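You operate a simulated robot arm through the tools that you are given. There is no shell and no other tool.

Carry out the task below with a simulated robot arm. There is one attempt and no reset: what you move stays moved.

TASK
Seat the corner cap in the corner recess and set both of its rivets.
Fine: riveter square on each head, then back in the riveter cup.

It is judged by the outcome, as a careful person would: the job done as asked, and still so three seconds after it is handed in. It fails if anything else is knocked over, pushed out of place, dropped, spilled or broken. Lids that push on must go on centred and level and be pressed home; caps that screw on are set level and turned clockwise until they are tight.

THE ROBOT
A 6-joint arm with a two-finger gripper, fixed in place. Base frame: the origin is on the floor under the middle of its stand, x ahead of it, y to its left, z up; the work surface is at about z = 850. Units: mm, degrees, N and s.
With the tool pointing down near the work surface it reaches from about 140 to 680 mm from the base axis. Its first joint turns from -66.0 to 66.0 degrees. Payload 2.45 kg.
The tool frame sits at the grasp point between the pads (the TCP): z along the fingers, y along the line on which they close. The tips reach 30 mm beyond it. The gripper opens to 106 mm; its body begins 79 mm behind the TCP.
Orientation is told as [roll, pitch, yaw] about the base's x, y, z axes, in that order, counted from this pose: with the fingers straight down and closing along the base's y, the tool's x points along the base's -x, its y along +y and its z along -z.

THE INTERFACE
- The arm moves only by the tool nudge_tool. Its argument "plan" is a list of rows, each a list of 3 entries, a list of its own where there are three numbers: the shift along the base's x, y, z in units of 20 mm (1.0 is 20 mm), then the turn, a rotation vector about the base's x, y, z in units of 5 degrees (1.0 is 5 degrees), then the opening, from 0 (shut) to 1 (fully open). In form: [[[x, y, z], [rx, ry, rz], jaw], ...]. A call has 1 to 20 rows; each row shifts and turns the commanded pose from where the row before left it. A call with a number of a shift or a turn outside -1 to 1 is refused whole. Rows are played at 5 a second. More than 50 mm and 8.6 degrees between two rows, or a gripper value outside its range, and nothing of the call is played. Where a pose cannot be reached the arm comes as near as it can. A force on the tool above 50 N (or 10 N above the force at the start of the call, whichever is more), or a blocked arm, ends the call early, and 0.2 s more pass. The fingers move at their own pace (about 153 mm/s each) and stop on an object; they squeeze with about 32 N. The grip force told is the motor's: it shows also when the fingers shut on nothing. Time passes only in rows, and 0.2 s behind the last, so rows that do not move let the fingers close. The reply holds the time, the measured pose of the TCP, the force on the tool along the base axes, the opening and the grip force, in the units named above and with some noise, with the torque about the TCP (base axes, N m) and any sound that the robot's microphone picked up.
- Cameras (640 x 400 px; columns grow to the right, rows downward): "scene" is fixed at [75.4, 434.9, 1408.1]; the picture's right is [-0.50, -0.86, 0.00], its down [-0.46, 0.27, -0.85] and it looks along [0.73, -0.43, -0.53] (base axes); focal length 289 px, centre (320, 200). "wrist" rides on the gripper at [76, -2, -106] in the tool frame; the picture's right is [0.02, 1.00, 0.00], its down [-0.78, 0.02, -0.62] and it looks along [-0.62, 0.01, 0.78] (tool axes); focal length 247 px, centre (320, 200). There is no depth. A picture from a camera that has moved, and an enlarged one, comes with that camera's place and axes in the base frame and with its lens.
- camera(camera): a new picture of that camera. No time passes.
- inspect(camera, box): a new picture of the part [left, top, right, bottom] of that camera's present view, enlarged. No time passes.
- close_job(): hands the job in; it is judged then, once.

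Nothing tells you positions but the pictures and the camera data. Unless the task says otherwise, let go and move clear before handing in.

The tools are called by a JSON object that holds its "fn" and its "kwargs". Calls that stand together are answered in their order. nudge_tool: Moves the arm, as the interface text tells. Its arguments: {"type":"object","properties":{"plan":{"type":"array"}},"required":["plan"]} The other tools are called the same way: camera (camera) takes a picture; inspect (camera, box) takes an enlarged picture of a part of a camera's view; close_job () hands the job in.

At the start:

```text
clock: 0.0
position: [425.9, 124.4, 1267.9]
orientation: [0.0, 0.1, 0.1]
wrist_force: [0.0, -0.4, -0.4]
torque: [0.02, -0.01, 0.03]
gripper_width: 106.0
grasp_force: 0.0
```

scene: 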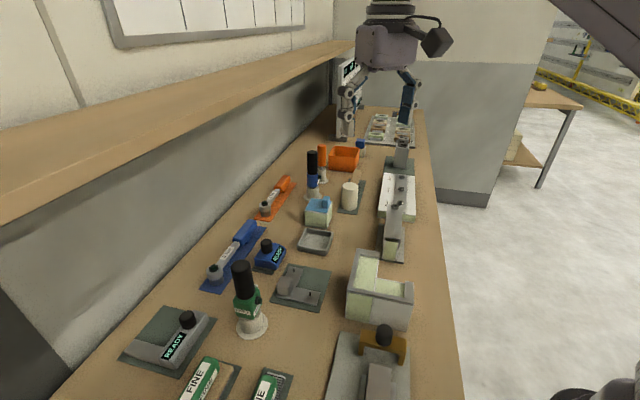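
wrist: 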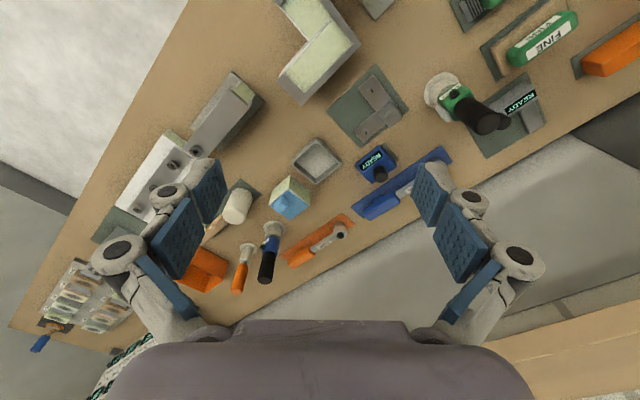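

I see a workbench with several tools; a corner-shaped piece (cap) on a grey-green mat, a corner-shaped fixture with a pale green surface, and a green riveter standing in a white cup. I'll look closer before moving anything.

{"fn": "inspect", "kwargs": {"camera": "scene", "box": [220, 220, 420, 345]}}

{"fn": "inspect", "kwargs": {"camera": "scene", "box": [100, 280, 420, 400]}}

{"fn": "inspect", "kwargs": {"camera": "wrist", "box": [260, 0, 460, 125]}}

{"fn": "inspect", "kwargs": {"camera": "wrist", "box": [400, 0, 640, 150]}}

{"fn": "inspect", "kwargs": {"camera": "wrist", "box": [80, 60, 340, 222]}}

```text
3.20 times, centred on (320, 282) of scene
camera zoom: at [75.4, 434.9, 1408.1], right [-0.5, -0.86, 0.0], down [-0.46, 0.27, -0.85], along [0.73, -0.43, -0.53], focal length 926 px, centre (320, -64)
```

zoom: 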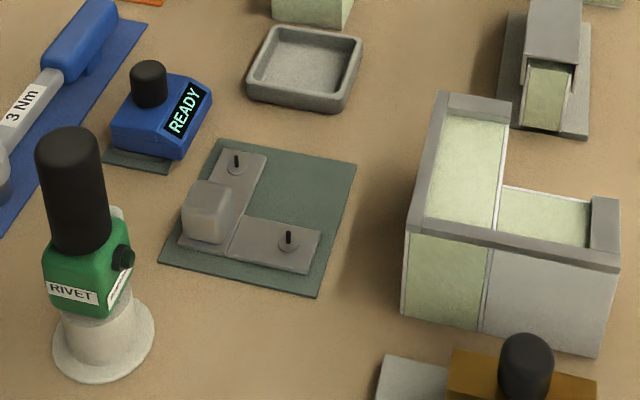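

```text
2.00 times, centred on (260, 340) of scene
camera zoom: at [75.4, 434.9, 1408.1], right [-0.5, -0.86, 0.0], down [-0.46, 0.27, -0.85], along [0.73, -0.43, -0.53], focal length 579 px, centre (440, -80)
```

zoom: 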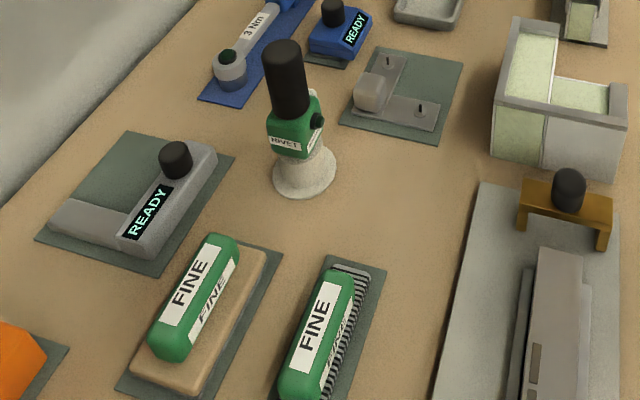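

```text
3.20 times, centred on (360, 62) of wrist
camera zoom: at [349.5, 122.9, 1373.8], right [-0.02, 1.0, 0.0], down [0.78, 0.02, 0.62], along [0.62, 0.01, -0.78], focal length 790 px, centre (192, 640)
```

zoom: 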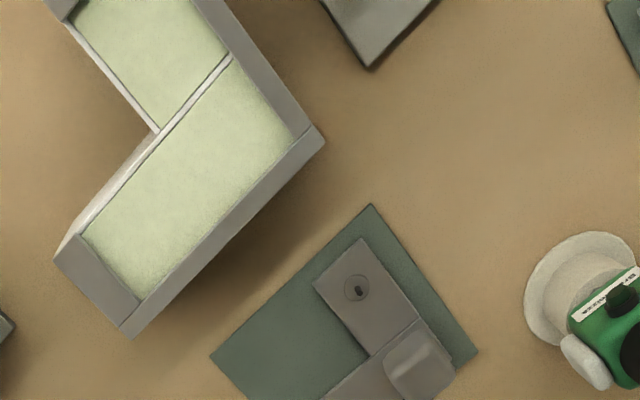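

```text
2.67 times, centred on (520, 75) of wrist
camera zoom: at [349.5, 122.9, 1373.8], right [-0.02, 1.0, 0.0], down [0.78, 0.02, 0.62], along [0.62, 0.01, -0.78], focal length 659 px, centre (-213, 533)
```

zoom: 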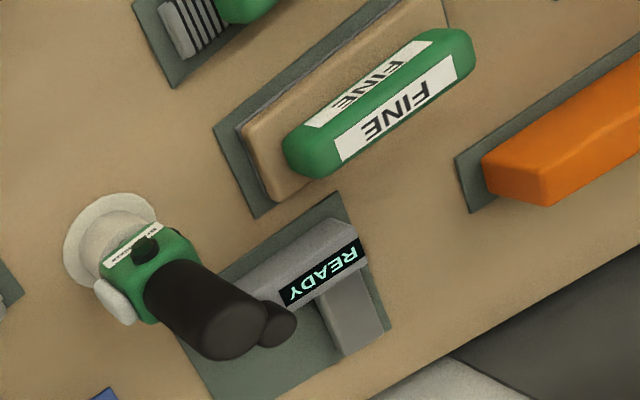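

```text
2.46 times, centred on (210, 141) of wrist
camera zoom: at [349.5, 122.9, 1373.8], right [-0.02, 1.0, 0.0], down [0.78, 0.02, 0.62], along [0.62, 0.01, -0.78], focal length 608 px, centre (591, 345)
```

zoom: 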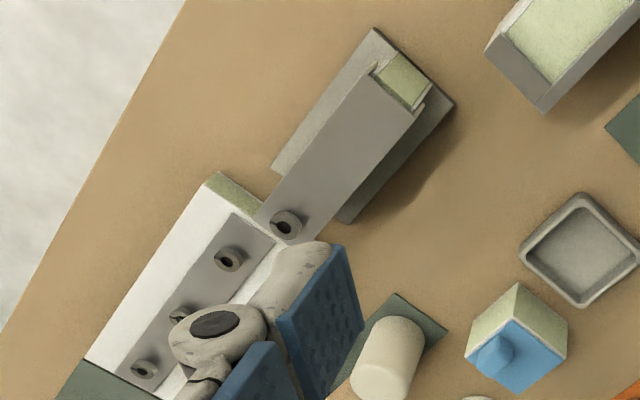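

The corner cap (L-shaped, boss at its corner, two mandrels up) sits on a mat near (515, 270). The recess block has its corner near (396, 185), with its rim at about z 933, and the riveter stands in its cup near (473, 368). I'll move the wrist camera over the cap for a closer look.

{"fn": "nudge_tool", "kwargs": {"plan": [[[-0.39, 0.73, -0.9], [0, 0, 0], 1], [[-0.39, 0.73, -0.9], [0, 0, 0], 1], [[-0.39, 0.73, -0.9], [0, 0, 0], 1], [[-0.39, 0.73, -0.9], [0, 0, 0], 1], [[-0.39, 0.73, -0.9], [0, 0, 0], 1], [[-0.39, 0.73, -0.9], [0, 0, 0], 1], [[-0.39, 0.73, -0.9], [0, 0, 0], 1], [[-0.39, 0.73, -0.9], [0, 0, 0], 1], [[-0.39, 0.73, -0.9], [0, 0, 0], 1], [[-0.39, 0.73, -0.9], [0, 0, 0], 1], [[0, 0, 0], [0, 0, 0], 1]]}}

{"fn": "camera", "kwargs": {"camera": "wrist"}}

{"fn": "camera", "kwargs": {"camera": "scene"}}

```text
clock: 2.4
position: [349.7, 270.6, 1086.3]
orientation: [0.0, -0.1, 0.0]
wrist_force: [0.5, 0.1, 0.3]
torque: [-0.03, 0.01, 0.01]
gripper_width: 106.0
grasp_force: 0.1
```

```text
taken
camera wrist: at [273.2, 269.7, 1192.8], right [-0.02, 1.0, 0.0], down [0.78, 0.02, 0.62], along [0.62, 0.01, -0.78], focal length 247 px, centre (320, 200)
```

wrist: 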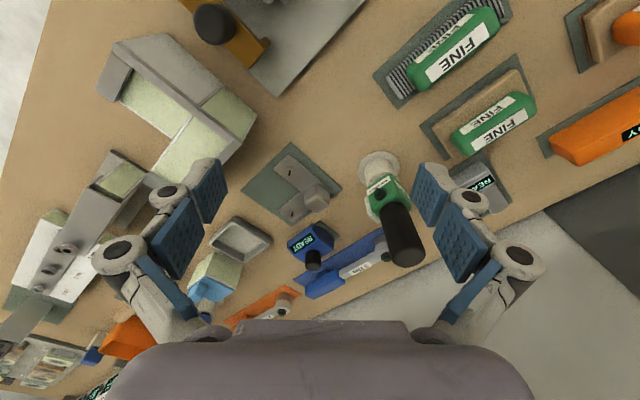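

```text
taken
```

scene: 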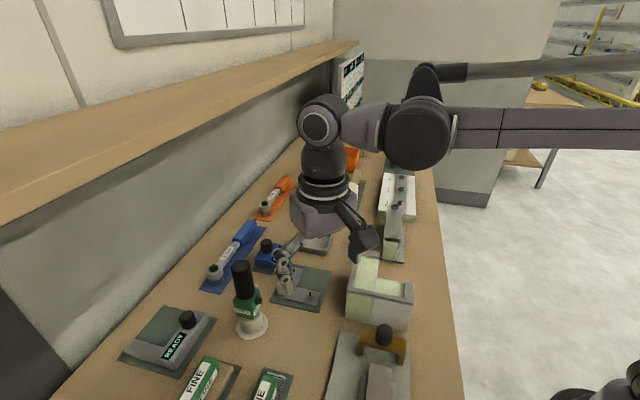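

The view is clear, so I'll enlarge the cap, the recess and the riveter.

{"fn": "inspect", "kwargs": {"camera": "wrist", "box": [230, 130, 358, 210]}}

{"fn": "inspect", "kwargs": {"camera": "wrist", "box": [90, 20, 282, 140]}}

{"fn": "inspect", "kwargs": {"camera": "wrist", "box": [336, 130, 464, 280]}}

{"fn": "inspect", "kwargs": {"camera": "scene", "box": [330, 240, 430, 340]}}

```text
5.00 times, centred on (294, 170) of wrist
camera zoom: at [273.2, 269.7, 1192.8], right [-0.02, 1.0, 0.0], down [0.78, 0.02, 0.62], along [0.62, 0.01, -0.78], focal length 1235 px, centre (450, 350)
```

zoom: 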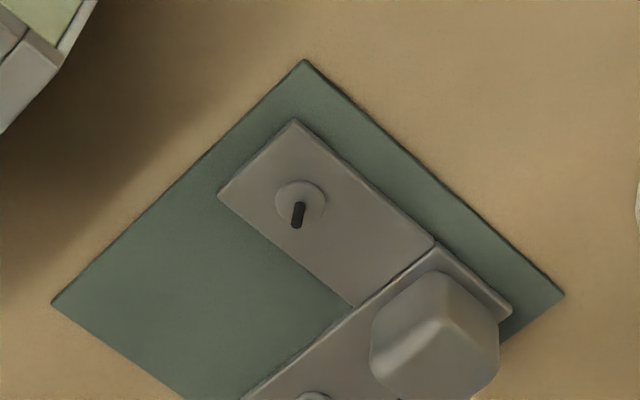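

```text
3.33 times, centred on (186, 80) of wrist
camera zoom: at [273.2, 269.7, 1192.8], right [-0.02, 1.0, 0.0], down [0.78, 0.02, 0.62], along [0.62, 0.01, -0.78], focal length 823 px, centre (767, 600)
```

zoom: 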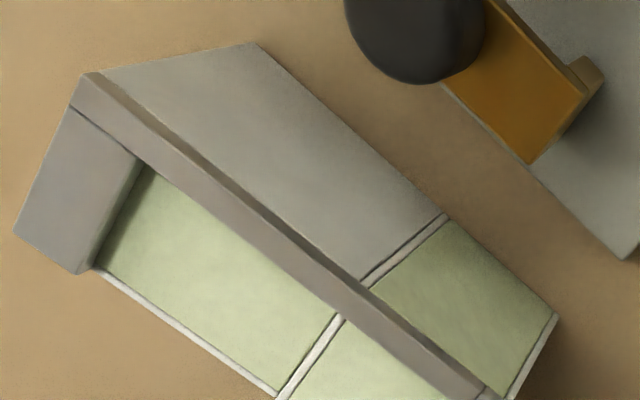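

```text
2.67 times, centred on (400, 205) of wrist
camera zoom: at [273.2, 269.7, 1192.8], right [-0.02, 1.0, 0.0], down [0.78, 0.02, 0.62], along [0.62, 0.01, -0.78], focal length 659 px, centre (107, 187)
```

zoom: 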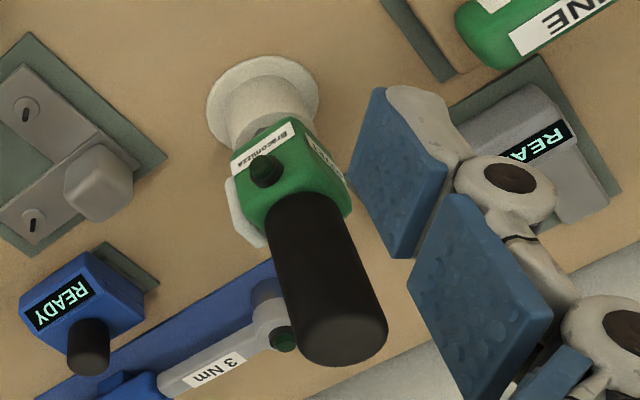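

```text
4.00 times, centred on (380, 290) of scene
camera zoom: at [75.4, 434.9, 1408.1], right [-0.5, -0.86, 0.0], down [-0.46, 0.27, -0.85], along [0.73, -0.43, -0.53], focal length 1157 px, centre (80, -160)
```

zoom: 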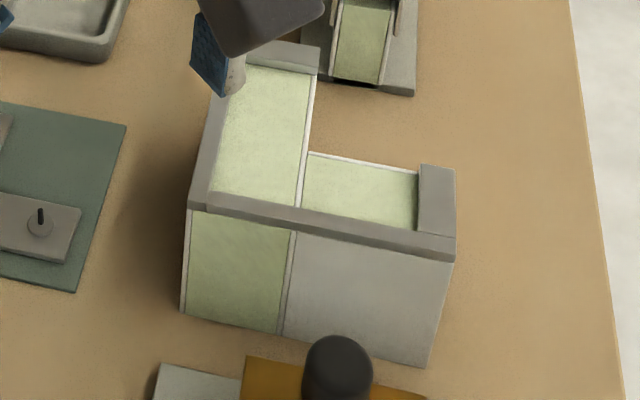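

The cap lies at 45° to the base axes, the same way round as the recess. The shelf is behind the bench at roughly z 1240, and I'll stay clear of it. I'm turning the tool +45° so the fingers close along one cap arm and the camera looks from the open side.

{"fn": "nudge_tool", "kwargs": {"plan": [[[0.35, -0.48, -0.39], [0, 0, 1], 1], [[0.35, -0.48, -0.39], [0, 0, 1], 1], [[0.35, -0.48, -0.39], [0, 0, 1], 1], [[0.35, -0.48, -0.39], [0, 0, 1], 1], [[0.35, -0.48, -0.39], [0, 0, 1], 1], [[0.35, -0.48, -0.39], [0, 0, 1], 1], [[0.35, -0.48, -0.39], [0, 0, 1], 1], [[0.35, -0.48, -0.39], [0, 0, 1], 1], [[0.35, -0.48, -0.39], [0, 0, 1], 1], [[0, 0, 0], [0, 0, 0], 1]]}}

{"fn": "camera", "kwargs": {"camera": "wrist"}}

{"fn": "camera", "kwargs": {"camera": "scene"}}

```text
clock: 4.6
position: [411.3, 183.0, 1017.9]
orientation: [0.0, 0.0, 45.1]
wrist_force: [0.9, 0.2, 0.2]
torque: [-0.02, 0.0, 0.01]
gripper_width: 106.1
grasp_force: 0.1
```

```text
taken
camera wrist: at [358.8, 128.4, 1124.2], right [-0.72, 0.69, 0.0], down [0.54, 0.57, 0.62], along [0.43, 0.45, -0.78], focal length 247 px, centre (320, 200)
```

wrist: 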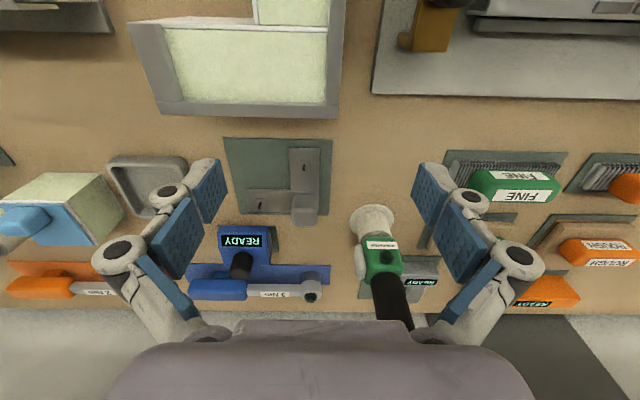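

```text
taken
```

scene: 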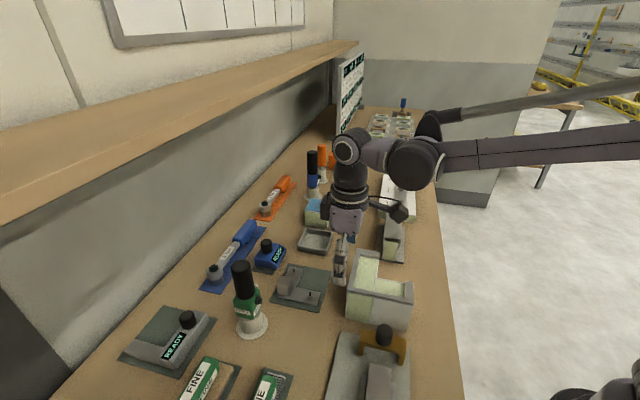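

The view is now aligned with the cap and the recess. I'll zoom in on each to measure them.

{"fn": "inspect", "kwargs": {"camera": "wrist", "box": [212, 130, 340, 240]}}

{"fn": "inspect", "kwargs": {"camera": "wrist", "box": [120, 0, 350, 130]}}

{"fn": "inspect", "kwargs": {"camera": "scene", "box": [260, 250, 350, 320]}}

{"fn": "inspect", "kwargs": {"camera": "scene", "box": [335, 240, 425, 340]}}

{"fn": "inspect", "kwargs": {"camera": "wrist", "box": [330, 190, 430, 340]}}

```text
3.64 times, centred on (276, 185) of wrist
camera zoom: at [358.8, 128.4, 1124.2], right [-0.72, 0.69, 0.0], down [0.54, 0.57, 0.62], along [0.43, 0.45, -0.78], focal length 898 px, centre (480, 254)
```

zoom: 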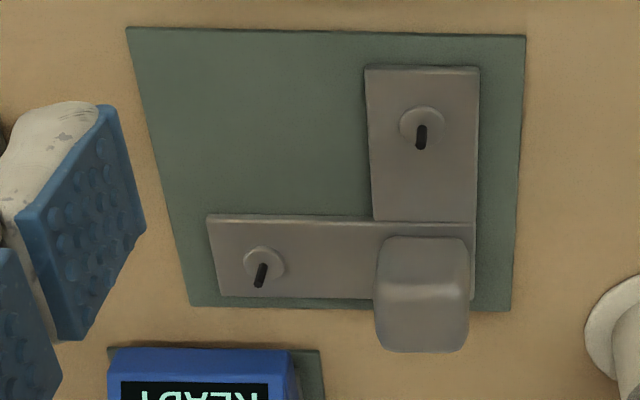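

```text
2.78 times, centred on (235, 65) of wrist
camera zoom: at [358.8, 128.4, 1124.2], right [-0.72, 0.69, 0.0], down [0.54, 0.57, 0.62], along [0.43, 0.45, -0.78], focal length 687 px, centre (556, 576)
```

zoom: 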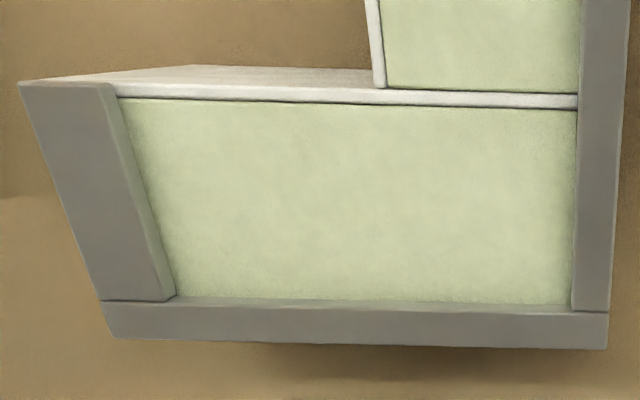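

```text
5.71 times, centred on (305, 285) of scene
camera zoom: at [75.4, 434.9, 1408.1], right [-0.5, -0.86, 0.0], down [-0.46, 0.27, -0.85], along [0.73, -0.43, -0.53], focal length 1653 px, centre (406, -286)
```

zoom: 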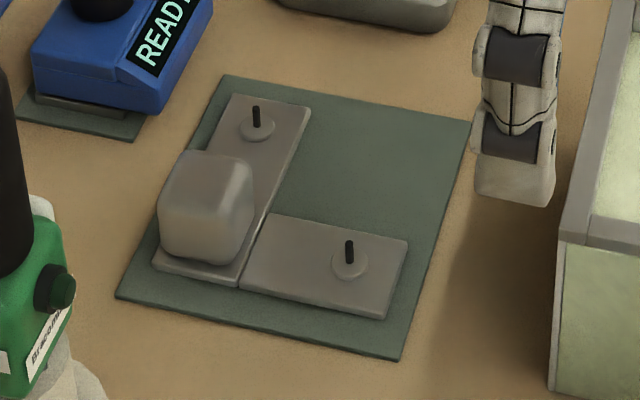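

```text
4.00 times, centred on (380, 290) of scene
camera zoom: at [75.4, 434.9, 1408.1], right [-0.5, -0.86, 0.0], down [-0.46, 0.27, -0.85], along [0.73, -0.43, -0.53], focal length 1157 px, centre (80, -160)
```

zoom: 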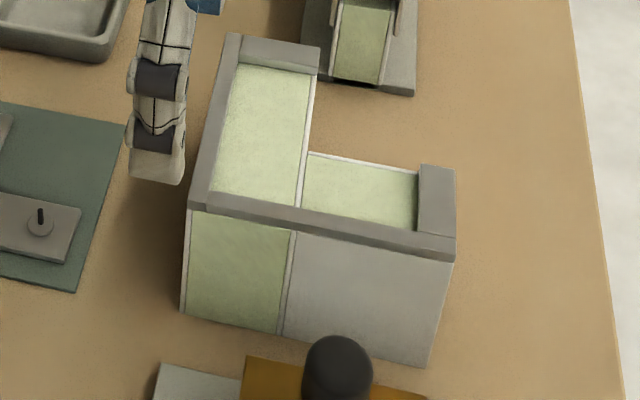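

```text
2.67 times, centred on (380, 265) of wrist
camera zoom: at [358.8, 128.4, 1124.2], right [-0.72, 0.69, 0.0], down [0.54, 0.57, 0.62], along [0.43, 0.45, -0.78], focal length 659 px, centre (160, 27)
```

zoom: 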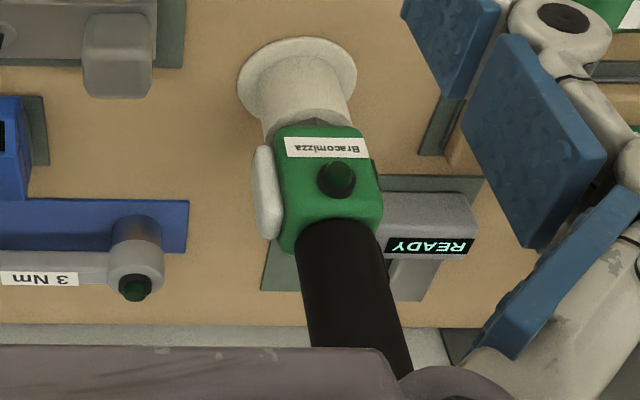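

I'll zoom in tighter on the cap's edges and boss, and on the corner of the recess.

{"fn": "inspect", "kwargs": {"camera": "wrist", "box": [264, 140, 360, 200]}}

{"fn": "inspect", "kwargs": {"camera": "wrist", "box": [260, 180, 356, 240]}}

{"fn": "inspect", "kwargs": {"camera": "wrist", "box": [260, 70, 356, 130]}}

{"fn": "inspect", "kwargs": {"camera": "wrist", "box": [122, 70, 218, 130]}}

{"fn": "inspect", "kwargs": {"camera": "scene", "box": [275, 270, 323, 300]}}

```text
6.67 times, centred on (312, 170) of wrist
camera zoom: at [358.8, 128.4, 1124.2], right [-0.72, 0.69, 0.0], down [0.54, 0.57, 0.62], along [0.43, 0.45, -0.78], focal length 1646 px, centre (373, 400)
```

zoom: 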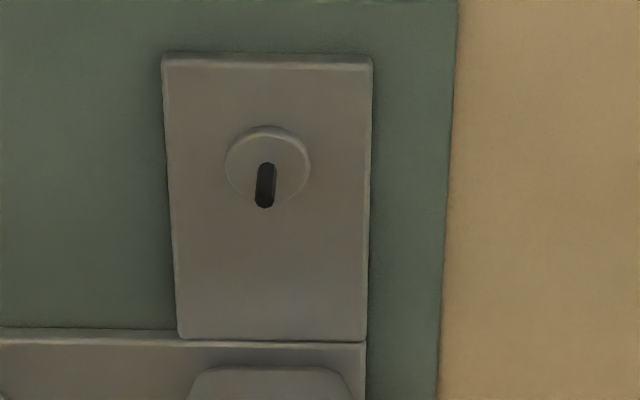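

```text
6.67 times, centred on (308, 210) of wrist
camera zoom: at [358.8, 128.4, 1124.2], right [-0.72, 0.69, 0.0], down [0.54, 0.57, 0.62], along [0.43, 0.45, -0.78], focal length 1646 px, centre (400, 133)
```

zoom: 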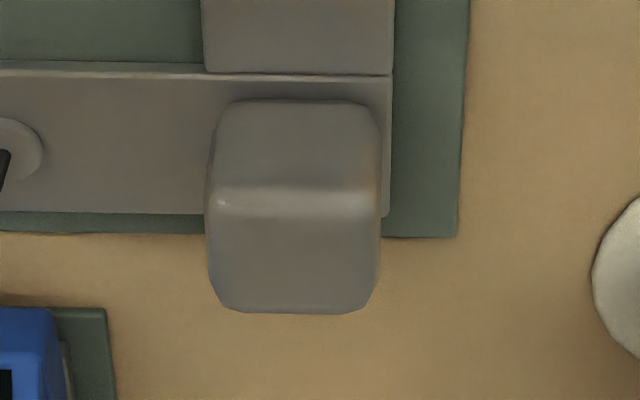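

```text
6.67 times, centred on (308, 100) of wrist
camera zoom: at [358.8, 128.4, 1124.2], right [-0.72, 0.69, 0.0], down [0.54, 0.57, 0.62], along [0.43, 0.45, -0.78], focal length 1646 px, centre (400, 867)
```

zoom: 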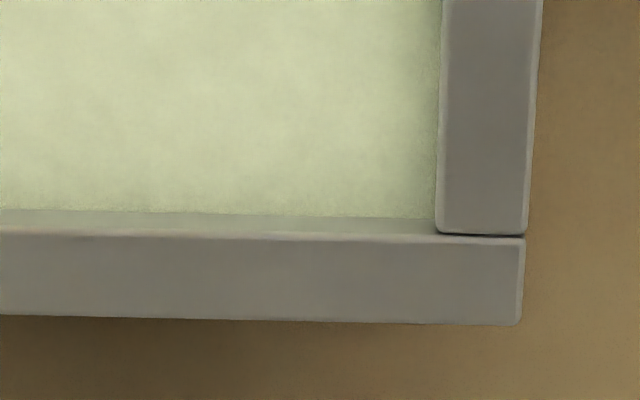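

```text
6.67 times, centred on (170, 100) of wrist
camera zoom: at [358.8, 128.4, 1124.2], right [-0.72, 0.69, 0.0], down [0.54, 0.57, 0.62], along [0.43, 0.45, -0.78], focal length 1646 px, centre (1320, 867)
```

zoom: 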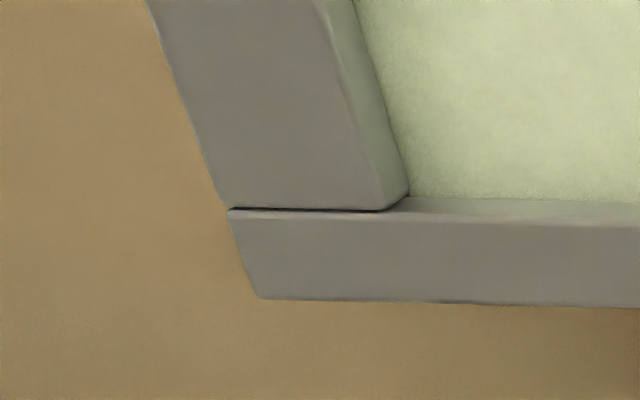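

```text
13.33 times, centred on (299, 285) of scene
camera zoom: at [75.4, 434.9, 1408.1], right [-0.5, -0.86, 0.0], down [-0.46, 0.27, -0.85], along [0.73, -0.43, -0.53], focal length 3858 px, centre (600, -933)
```

zoom: 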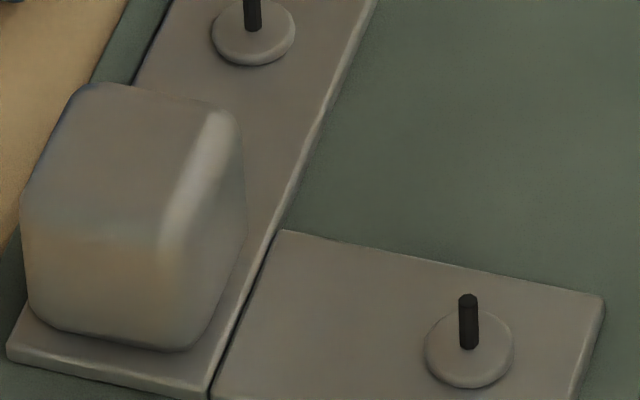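

I need to pin down heights more exactly, so I'll take tighter scene views of the recess rim and the cap.

{"fn": "inspect", "kwargs": {"camera": "scene", "box": [338, 278, 370, 298]}}

{"fn": "inspect", "kwargs": {"camera": "scene", "box": [386, 278, 418, 308]}}

{"fn": "inspect", "kwargs": {"camera": "scene", "box": [340, 245, 388, 275]}}

{"fn": "inspect", "kwargs": {"camera": "scene", "box": [225, 255, 275, 345]}}

```text
16.00 times, centred on (354, 288) of scene
camera zoom: at [75.4, 434.9, 1408.1], right [-0.5, -0.86, 0.0], down [-0.46, 0.27, -0.85], along [0.73, -0.43, -0.53], focal length 4630 px, centre (-224, -1208)
```

zoom: 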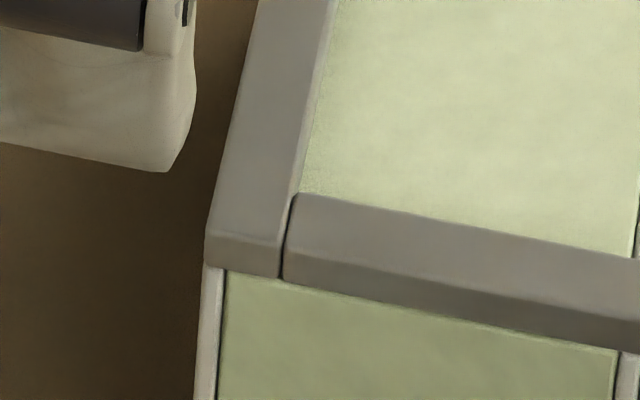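

```text
13.33 times, centred on (402, 293) of scene
camera zoom: at [75.4, 434.9, 1408.1], right [-0.5, -0.86, 0.0], down [-0.46, 0.27, -0.85], along [0.73, -0.43, -0.53], focal length 3858 px, centre (-773, -1040)
```

zoom: 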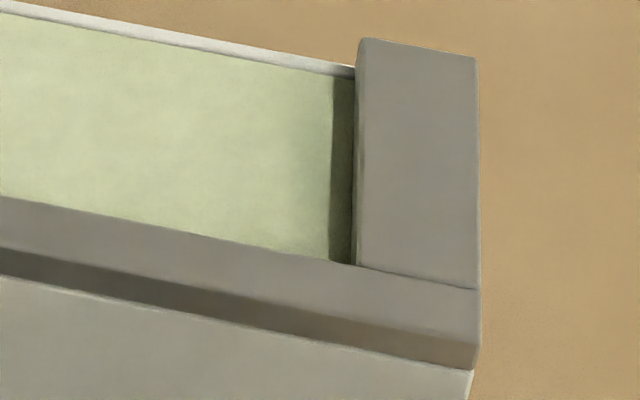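

```text
13.33 times, centred on (364, 260) of scene
camera zoom: at [75.4, 434.9, 1408.1], right [-0.5, -0.86, 0.0], down [-0.46, 0.27, -0.85], along [0.73, -0.43, -0.53], focal length 3858 px, centre (-267, -600)
```

zoom: 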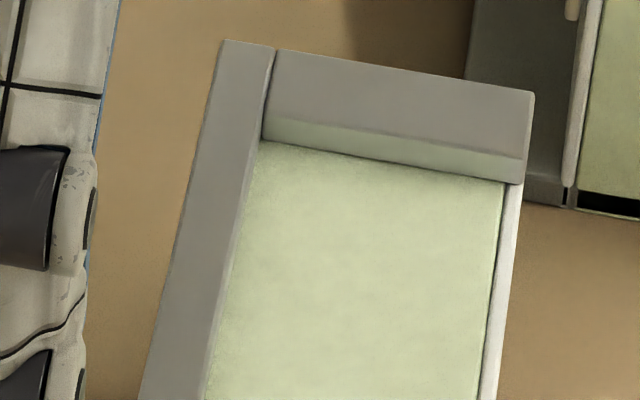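

```text
4.44 times, centred on (250, 300) of scene
camera zoom: at [75.4, 434.9, 1408.1], right [-0.5, -0.86, 0.0], down [-0.46, 0.27, -0.85], along [0.73, -0.43, -0.53], focal length 1286 px, centre (631, -244)
```

zoom: 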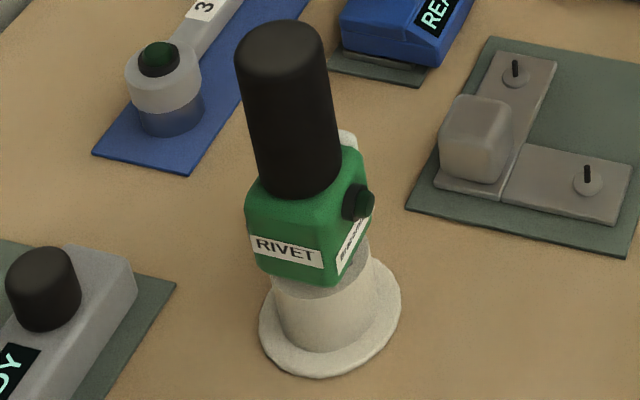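

From several views I take the recess rim top to be at z ≈ 941 with its floor about 5 mm lower. The cap plate is about 4.5 mm thick with its top at z ≈ 856, and the boss is about 32 mm square, centred near (522.6, 270). I'll go above the boss with the jaw partly closed so it clears the rivets and the riveter.

{"fn": "nudge_tool", "kwargs": {"plan": [[[0, 0, 0], [0, 0, 0], 0.45], [[0.93, 0.725, 0], [0, 0, 0], 0.45], [[0.93, 0.725, 0], [0, 0, 0], 0.45], [[0.93, 0.725, 0], [0, 0, 0], 0.45], [[0.93, 0.725, 0], [0, 0, 0], 0.45], [[0.93, 0.725, 0], [0, 0, 0], 0.45], [[0.92, 0.725, 0], [0, 0, 0], 0.45], [[0, 0, 0], [0, 0, 0], 0.45]]}}

{"fn": "camera", "kwargs": {"camera": "wrist"}}

{"fn": "camera", "kwargs": {"camera": "scene"}}

```text
clock: 6.4
position: [524.1, 272.9, 1019.0]
orientation: [-0.1, 0.0, 44.9]
wrist_force: [0.4, 0.9, 1.0]
torque: [0.02, 0.0, 0.01]
gripper_width: 47.8
grasp_force: 0.1
```

```text
taken
camera wrist: at [470.9, 217.9, 1125.8], right [-0.72, 0.69, 0.0], down [0.54, 0.57, 0.62], along [0.43, 0.45, -0.78], focal length 247 px, centre (320, 200)
```

wrist: 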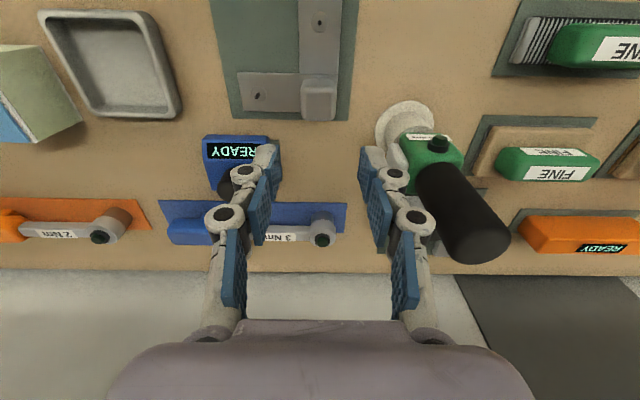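

```text
taken
```

scene: 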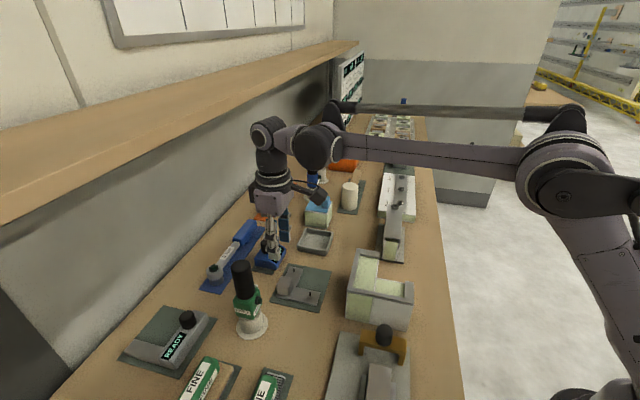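

The jaw is at about 48 mm. I'll measure the boss and riveter in this view before going down.

{"fn": "inspect", "kwargs": {"camera": "wrist", "box": [272, 65, 368, 125]}}

{"fn": "inspect", "kwargs": {"camera": "wrist", "box": [200, 0, 360, 100]}}

{"fn": "inspect", "kwargs": {"camera": "wrist", "box": [350, 90, 510, 270]}}

```text
6.67 times, centred on (320, 95) of wrist
camera zoom: at [470.9, 217.9, 1125.8], right [-0.72, 0.69, 0.0], down [0.54, 0.57, 0.62], along [0.43, 0.45, -0.78], focal length 1646 px, centre (320, 900)
```

zoom: 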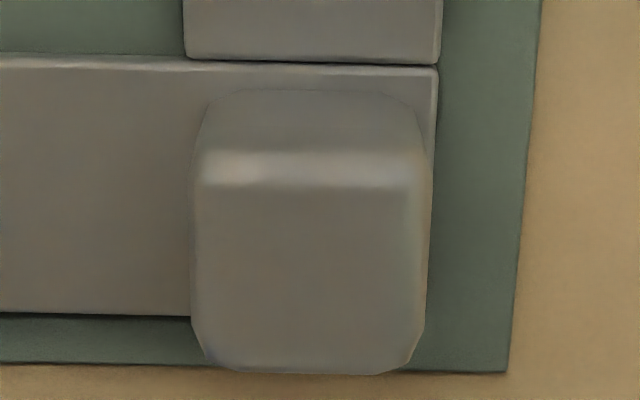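

```text
4.00 times, centred on (280, 50) of wrist
camera zoom: at [470.9, 217.9, 1125.8], right [-0.72, 0.69, 0.0], down [0.54, 0.57, 0.62], along [0.43, 0.45, -0.78], focal length 988 px, centre (480, 800)
```

zoom: 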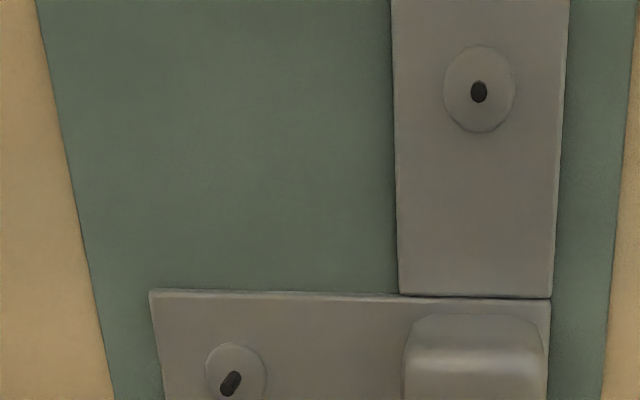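

```text
2.22 times, centred on (430, 180) of wrist
camera zoom: at [470.9, 217.9, 1125.8], right [-0.72, 0.69, 0.0], down [0.54, 0.57, 0.62], along [0.43, 0.45, -0.78], focal length 549 px, centre (76, 244)
```

zoom: 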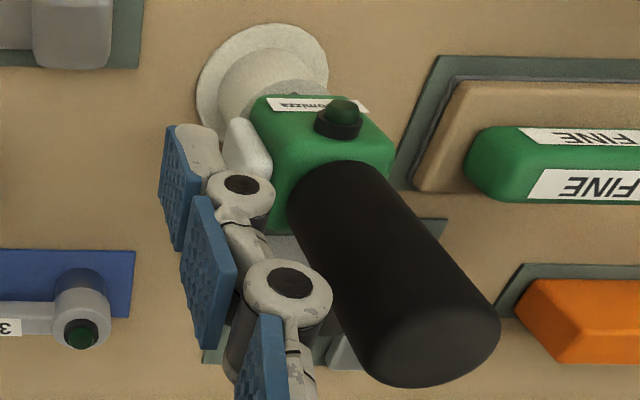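

The boss centre works out at about 1 to 2 mm from the tool axis. I'll pause one row to check how noisy the pose reading is.

{"fn": "nudge_tool", "kwargs": {"plan": [[[0, 0, 0], [0, 0, 0], 0.45]]}}

{"fn": "nudge_tool", "kwargs": {"plan": [[[0, 0, 0], [0, 0, 0], 0.45], [[0, 0, 0], [0, 0, 0], 0.45]]}}

```text
clock: 6.8
position: [524.0, 272.6, 1019.5]
orientation: [0.1, 0.0, 45.0]
wrist_force: [-0.5, 0.3, -0.2]
torque: [-0.01, 0.01, -0.03]
gripper_width: 48.0
grasp_force: 0.0
```

```text
clock: 7.4
position: [524.7, 273.5, 1019.5]
orientation: [0.1, 0.1, 45.0]
wrist_force: [-0.1, 0.5, 0.7]
torque: [0.01, -0.02, 0.03]
gripper_width: 47.6
grasp_force: 0.0
```

The pose is steady at about (524.2, 272.9, 1019.4). I'll correct by (-1.1, -2.5) and go down to just above the boss.

{"fn": "nudge_tool", "kwargs": {"plan": [[[-0.055, -0.125, 0], [0, 0, 0], 0.45], [[0, 0, -0.95], [0, 0, 0], 0.45], [[0, 0, -0.95], [0, 0, 0], 0.45], [[0, 0, -0.95], [0, 0, 0], 0.45], [[0, 0, -0.95], [0, 0, 0], 0.45], [[0, 0, -0.75], [0, 0, 0], 0.45], [[0, 0, 0], [0, 0, 0], 0.45]]}}

{"fn": "camera", "kwargs": {"camera": "wrist"}}

{"fn": "inspect", "kwargs": {"camera": "scene", "box": [220, 220, 348, 320]}}

```text
clock: 9.0
position: [521.4, 267.7, 924.7]
orientation: [-0.1, -0.1, 44.9]
wrist_force: [0.2, 0.2, 0.2]
torque: [-0.02, 0.0, -0.01]
gripper_width: 47.9
grasp_force: 0.1
```

```text
taken
camera wrist: at [469.3, 213.4, 1031.5], right [-0.72, 0.69, 0.0], down [0.54, 0.57, 0.62], along [0.43, 0.45, -0.78], focal length 247 px, centre (320, 200)
```

wrist: 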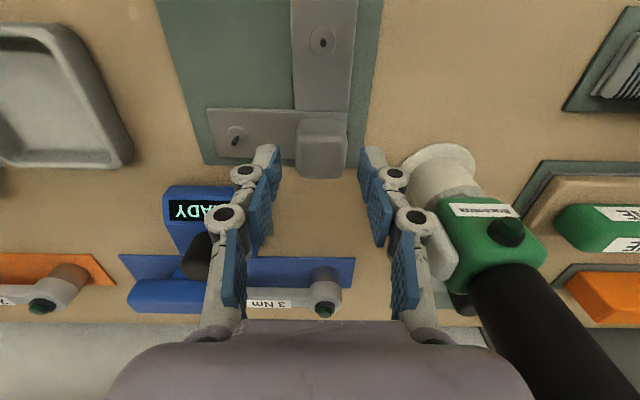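

```text
4.00 times, centred on (284, 270) of scene
camera zoom: at [75.4, 434.9, 1408.1], right [-0.5, -0.86, 0.0], down [-0.46, 0.27, -0.85], along [0.73, -0.43, -0.53], focal length 1157 px, centre (464, -80)
```

zoom: 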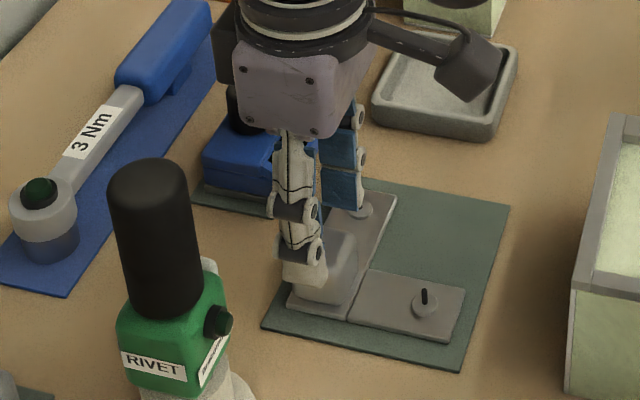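

The fingers straddle the boss evenly. I'll make a small correction and lower so the tips stop about 5 mm above the plate.

{"fn": "nudge_tool", "kwargs": {"plan": [[[0.08, 0.13, -0.5], [0, 0, 0], 0.45], [[0, 0, -0.6], [0, 0, 0], 0.45], [[0, 0, -0.5], [0, 0, 0], 0.45], [[0, 0, 0], [0, 0, 0], 0.45]]}}

{"fn": "camera", "kwargs": {"camera": "wrist"}}

{"fn": "inspect", "kwargs": {"camera": "scene", "box": [252, 250, 332, 310]}}

```text
clock: 10.0
position: [521.9, 270.9, 894.1]
orientation: [0.0, -0.1, 45.0]
wrist_force: [0.4, -0.6, 0.2]
torque: [0.0, 0.01, 0.02]
gripper_width: 47.8
grasp_force: 0.1
```

```text
taken
camera wrist: at [469.0, 216.7, 1001.5], right [-0.72, 0.69, 0.0], down [0.54, 0.57, 0.62], along [0.43, 0.45, -0.78], focal length 247 px, centre (320, 200)
```

wrist: 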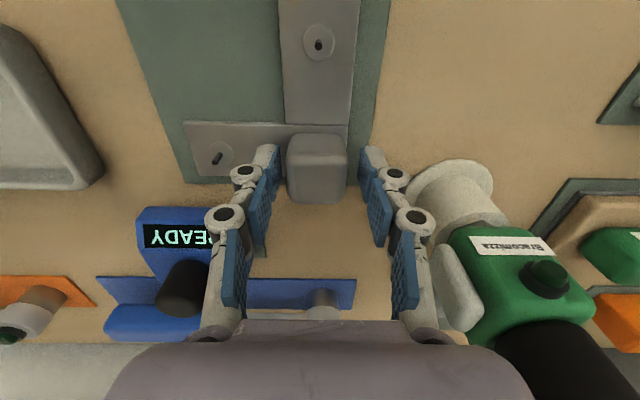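

```text
6.67 times, centred on (292, 280) of scene
camera zoom: at [75.4, 434.9, 1408.1], right [-0.5, -0.86, 0.0], down [-0.46, 0.27, -0.85], along [0.73, -0.43, -0.53], focal length 1929 px, centre (507, -333)
```

zoom: 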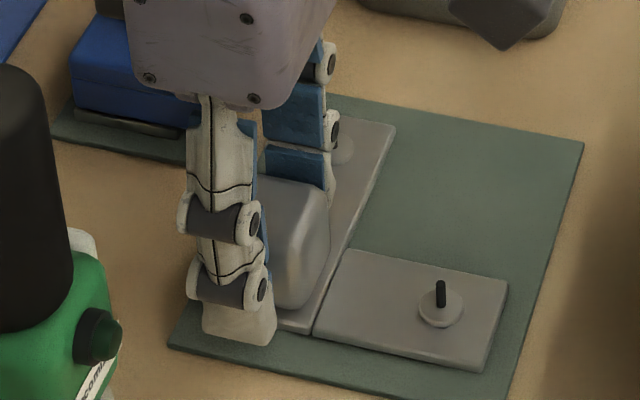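

The tips sit about 7 mm above the plate on both sides of the boss. Closing the jaw now.

{"fn": "nudge_tool", "kwargs": {"plan": [[[0, 0, 0], [0, 0, 0], 0.36], [[0, 0, 0], [0, 0, 0], 0.32], [[0, 0, 0], [0, 0, 0], 0.2], [[0, 0, 0], [0, 0, 0], 0.0], [[0, 0, 0], [0, 0, 0], 0.0]]}}

{"fn": "camera", "kwargs": {"camera": "wrist"}}

{"fn": "inspect", "kwargs": {"camera": "scene", "box": [252, 250, 332, 310]}}

```text
clock: 11.2
position: [521.6, 271.7, 894.8]
orientation: [-0.1, 0.0, 45.0]
wrist_force: [0.9, -0.9, 0.2]
torque: [-0.05, -0.03, -0.03]
gripper_width: 33.4
grasp_force: 31.9
```

```text
taken
camera wrist: at [469.1, 216.6, 1001.7], right [-0.72, 0.69, 0.0], down [0.54, 0.57, 0.62], along [0.43, 0.45, -0.78], focal length 247 px, centre (320, 200)
```

wrist: 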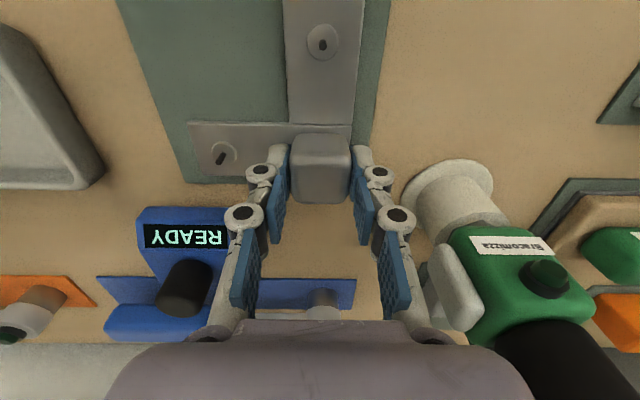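

```text
6.67 times, centred on (292, 280) of scene
camera zoom: at [75.4, 434.8, 1408.2], right [-0.5, -0.86, 0.0], down [-0.46, 0.27, -0.85], along [0.73, -0.43, -0.53], focal length 1929 px, centre (507, -333)
```

zoom: 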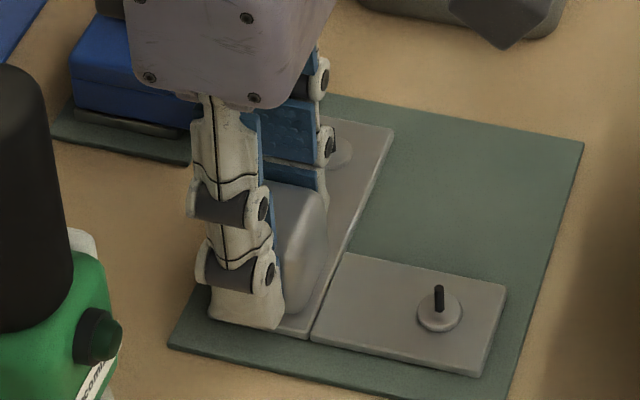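

The boss is held at a width of 33.4 mm. I'll lift a little first and check that the cap comes up level.

{"fn": "nudge_tool", "kwargs": {"plan": [[[0, 0, 0.3], [0, 0, 0], 0.0], [[0, 0, 0.5], [0, 0, 0], 0.0], [[0, 0, 0.5], [0, 0, 0], 0.0], [[0, 0, 0.5], [0, 0, 0], 0.0], [[0, 0, 0], [0, 0, 0], 0.0]]}}

{"fn": "camera", "kwargs": {"camera": "wrist"}}

{"fn": "inspect", "kwargs": {"camera": "scene", "box": [252, 230, 348, 310]}}

```text
clock: 12.4
position: [523.2, 271.4, 931.6]
orientation: [0.0, 0.0, 45.0]
wrist_force: [-0.3, 0.3, -1.0]
torque: [0.0, 0.02, -0.05]
gripper_width: 33.1
grasp_force: 31.5
```

```text
taken
camera wrist: at [469.4, 215.9, 1038.4], right [-0.72, 0.69, 0.0], down [0.54, 0.57, 0.62], along [0.43, 0.45, -0.78], focal length 247 px, centre (320, 200)
```

wrist: 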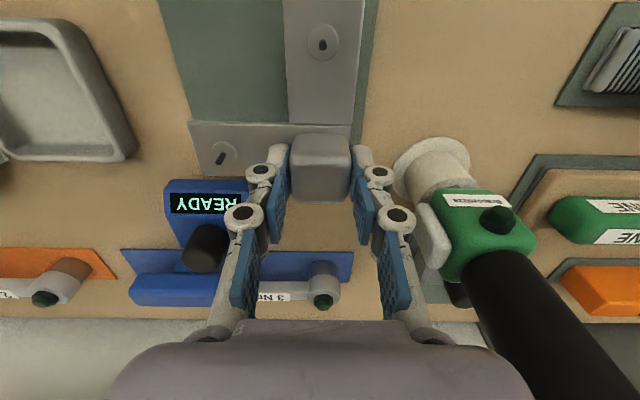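

```text
5.00 times, centred on (300, 270) of scene
camera zoom: at [75.4, 434.9, 1408.1], right [-0.5, -0.86, 0.0], down [-0.46, 0.27, -0.85], along [0.73, -0.43, -0.53], focal length 1447 px, centre (420, -150)
```

zoom: 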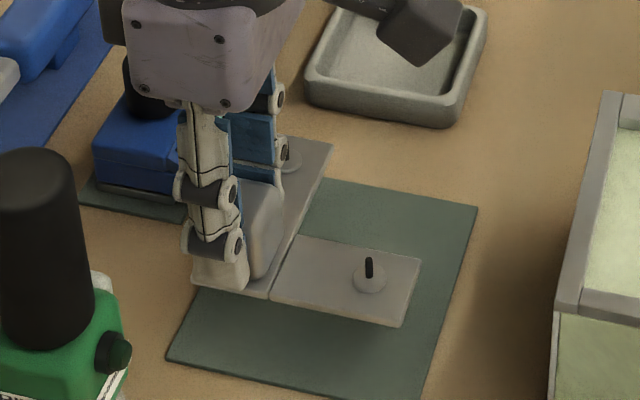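

The cap came up level. I'll raise it clear of the rim and carry it over the recess.

{"fn": "nudge_tool", "kwargs": {"plan": [[[0, 0, 0.9], [0, 0, 0], 0.0], [[0, 0, 0.9], [0, 0, 0], 0.0], [[0, 0, 0.9], [0, 0, 0], 0.0], [[0, 0, 0.9], [0, 0, 0], 0.0], [[-0.6, -0.6, 0.2], [0, 0, 0], 0.0], [[-0.8, -0.8, 0], [0, 0, 0], 0.0], [[-0.8, -0.8, 0], [0, 0, 0], 0.0], [[-0.8, -0.8, 0], [0, 0, 0], 0.0], [[-0.8, -0.8, 0], [0, 0, 0], 0.0], [[-0.8, -0.8, 0], [0, 0, 0], 0.0], [[-0.8, -0.8, 0], [0, 0, 0], 0.0], [[-0.6, -0.6, 0], [0, 0, 0], 0.0], [[-0.3, -0.3, 0], [0, 0, 0], 0.0], [[0, 0, 0], [0, 0, 0], 0.0]]}}

{"fn": "camera", "kwargs": {"camera": "wrist"}}

{"fn": "camera", "kwargs": {"camera": "scene"}}

```text
clock: 15.4
position: [395.6, 145.6, 1007.8]
orientation: [-0.1, 0.0, 45.0]
wrist_force: [0.2, 0.0, -1.6]
torque: [0.0, -0.01, 0.0]
gripper_width: 33.4
grasp_force: 32.0
```

```text
taken
camera wrist: at [342.9, 89.4, 1114.0], right [-0.72, 0.69, 0.0], down [0.54, 0.57, 0.62], along [0.43, 0.45, -0.78], focal length 247 px, centre (320, 200)
```

wrist: 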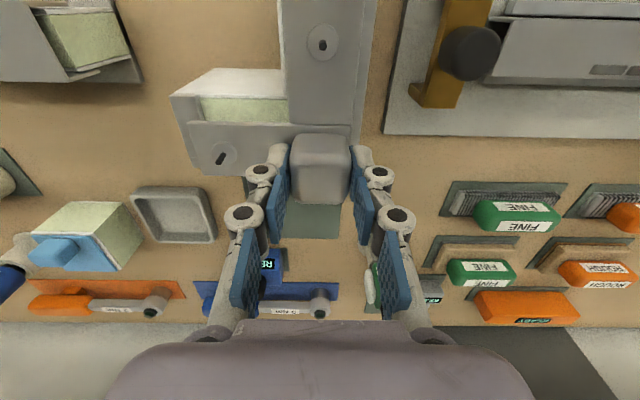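

```text
taken
```

scene: 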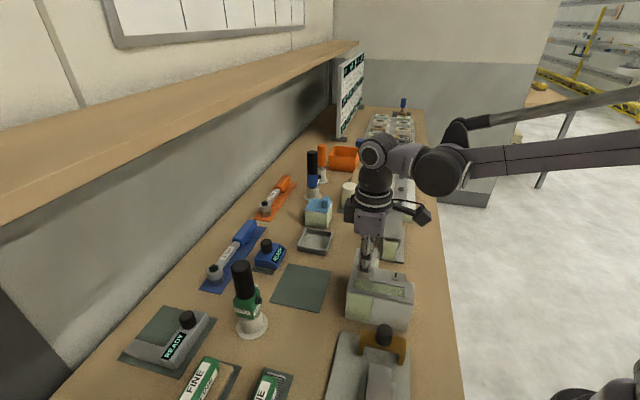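

The cap is hovering over the recess. I'll zoom in to compare the cap's edges with the rim.

{"fn": "inspect", "kwargs": {"camera": "wrist", "box": [160, 60, 300, 180]}}

{"fn": "inspect", "kwargs": {"camera": "wrist", "box": [270, 0, 400, 180]}}

{"fn": "inspect", "kwargs": {"camera": "scene", "box": [335, 240, 425, 340]}}

```text
3.33 times, centred on (230, 120) of wrist
camera zoom: at [342.9, 89.4, 1114.0], right [-0.72, 0.69, 0.0], down [0.54, 0.57, 0.62], along [0.43, 0.45, -0.78], focal length 823 px, centre (620, 467)
```

zoom: 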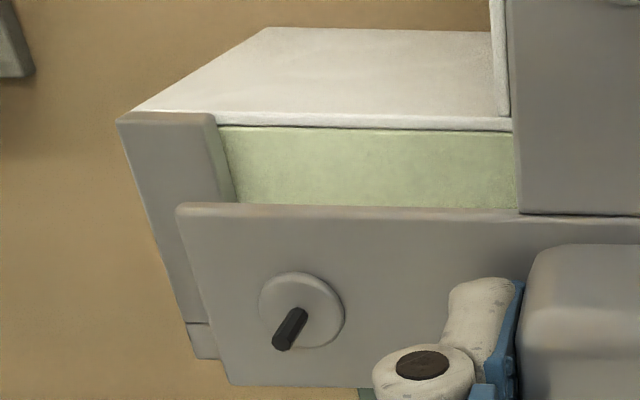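

```text
2.22 times, centred on (335, 90) of wrist
camera zoom: at [342.9, 89.4, 1114.0], right [-0.72, 0.69, 0.0], down [0.54, 0.57, 0.62], along [0.43, 0.45, -0.78], focal length 549 px, centre (287, 444)
```

zoom: 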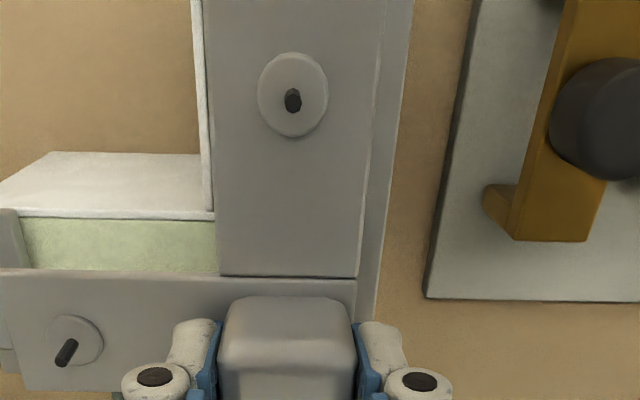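

```text
4.00 times, centred on (380, 290) of scene
camera zoom: at [75.4, 434.9, 1408.1], right [-0.5, -0.86, 0.0], down [-0.46, 0.27, -0.85], along [0.73, -0.43, -0.53], focal length 1157 px, centre (80, -160)
```

zoom: 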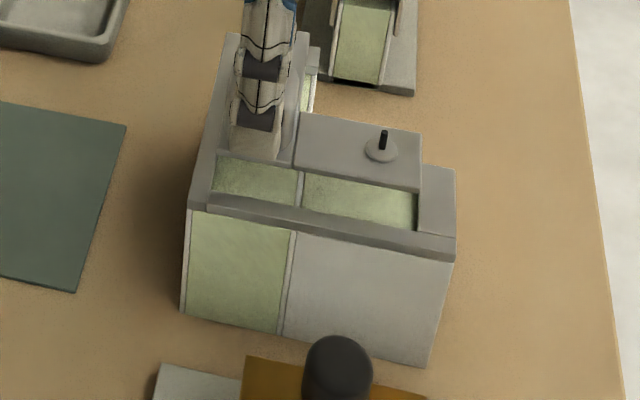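

The cap is about 1.2 mm off in each of the two recess directions, inside a clearance of about 2.5 mm per side. I'll correct that and come down to a few mm above the rim to check again.

{"fn": "nudge_tool", "kwargs": {"plan": [[[0, -0.09, -0.3], [0, 0, 0], 0.0], [[0, 0, -0.3], [0, 0, 0], 0.0], [[0, 0, -0.3], [0, 0, 0], 0.0], [[0, 0, 0], [0, 0, 0], 0.0]]}}

{"fn": "inspect", "kwargs": {"camera": "wrist", "box": [160, 60, 300, 180]}}

{"fn": "inspect", "kwargs": {"camera": "wrist", "box": [270, 0, 400, 180]}}

{"fn": "inspect", "kwargs": {"camera": "scene", "box": [340, 240, 420, 310]}}

```text
clock: 16.4
position: [399.2, 142.5, 989.0]
orientation: [0.1, 0.0, 45.1]
wrist_force: [-0.7, -0.5, -2.2]
torque: [0.01, 0.01, 0.0]
gripper_width: 33.6
grasp_force: 32.3
```

```text
3.33 times, centred on (230, 120) of wrist
camera zoom: at [344.4, 87.4, 1095.1], right [-0.72, 0.69, 0.0], down [0.54, 0.57, 0.62], along [0.43, 0.45, -0.78], focal length 823 px, centre (620, 467)
```

zoom: 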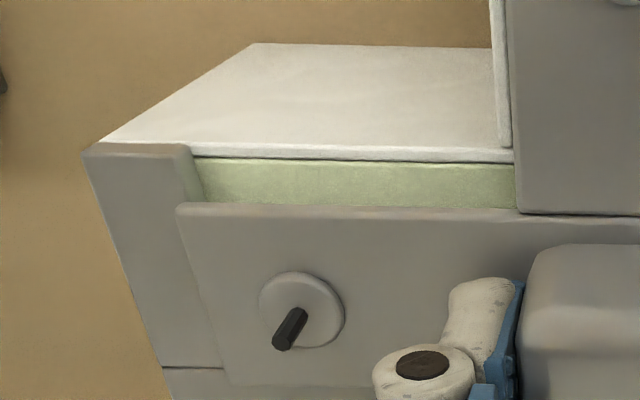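

```text
2.22 times, centred on (335, 90) of wrist
camera zoom: at [344.4, 87.4, 1095.1], right [-0.72, 0.69, 0.0], down [0.54, 0.57, 0.62], along [0.43, 0.45, -0.78], focal length 549 px, centre (287, 444)
```

zoom: 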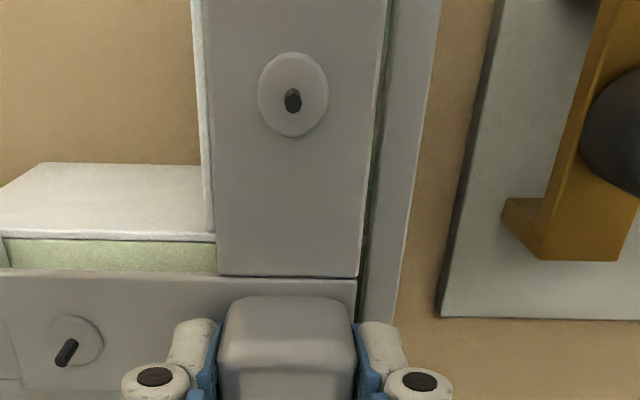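

```text
5.71 times, centred on (380, 275) of scene
camera zoom: at [75.4, 434.9, 1408.1], right [-0.5, -0.86, 0.0], down [-0.46, 0.27, -0.85], along [0.73, -0.43, -0.53], focal length 1653 px, centre (-23, -229)
```

zoom: 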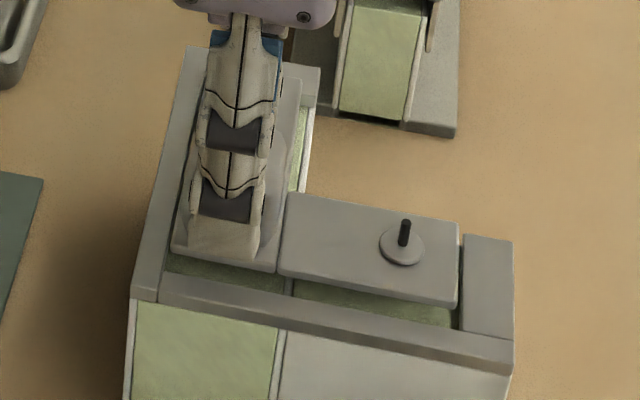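

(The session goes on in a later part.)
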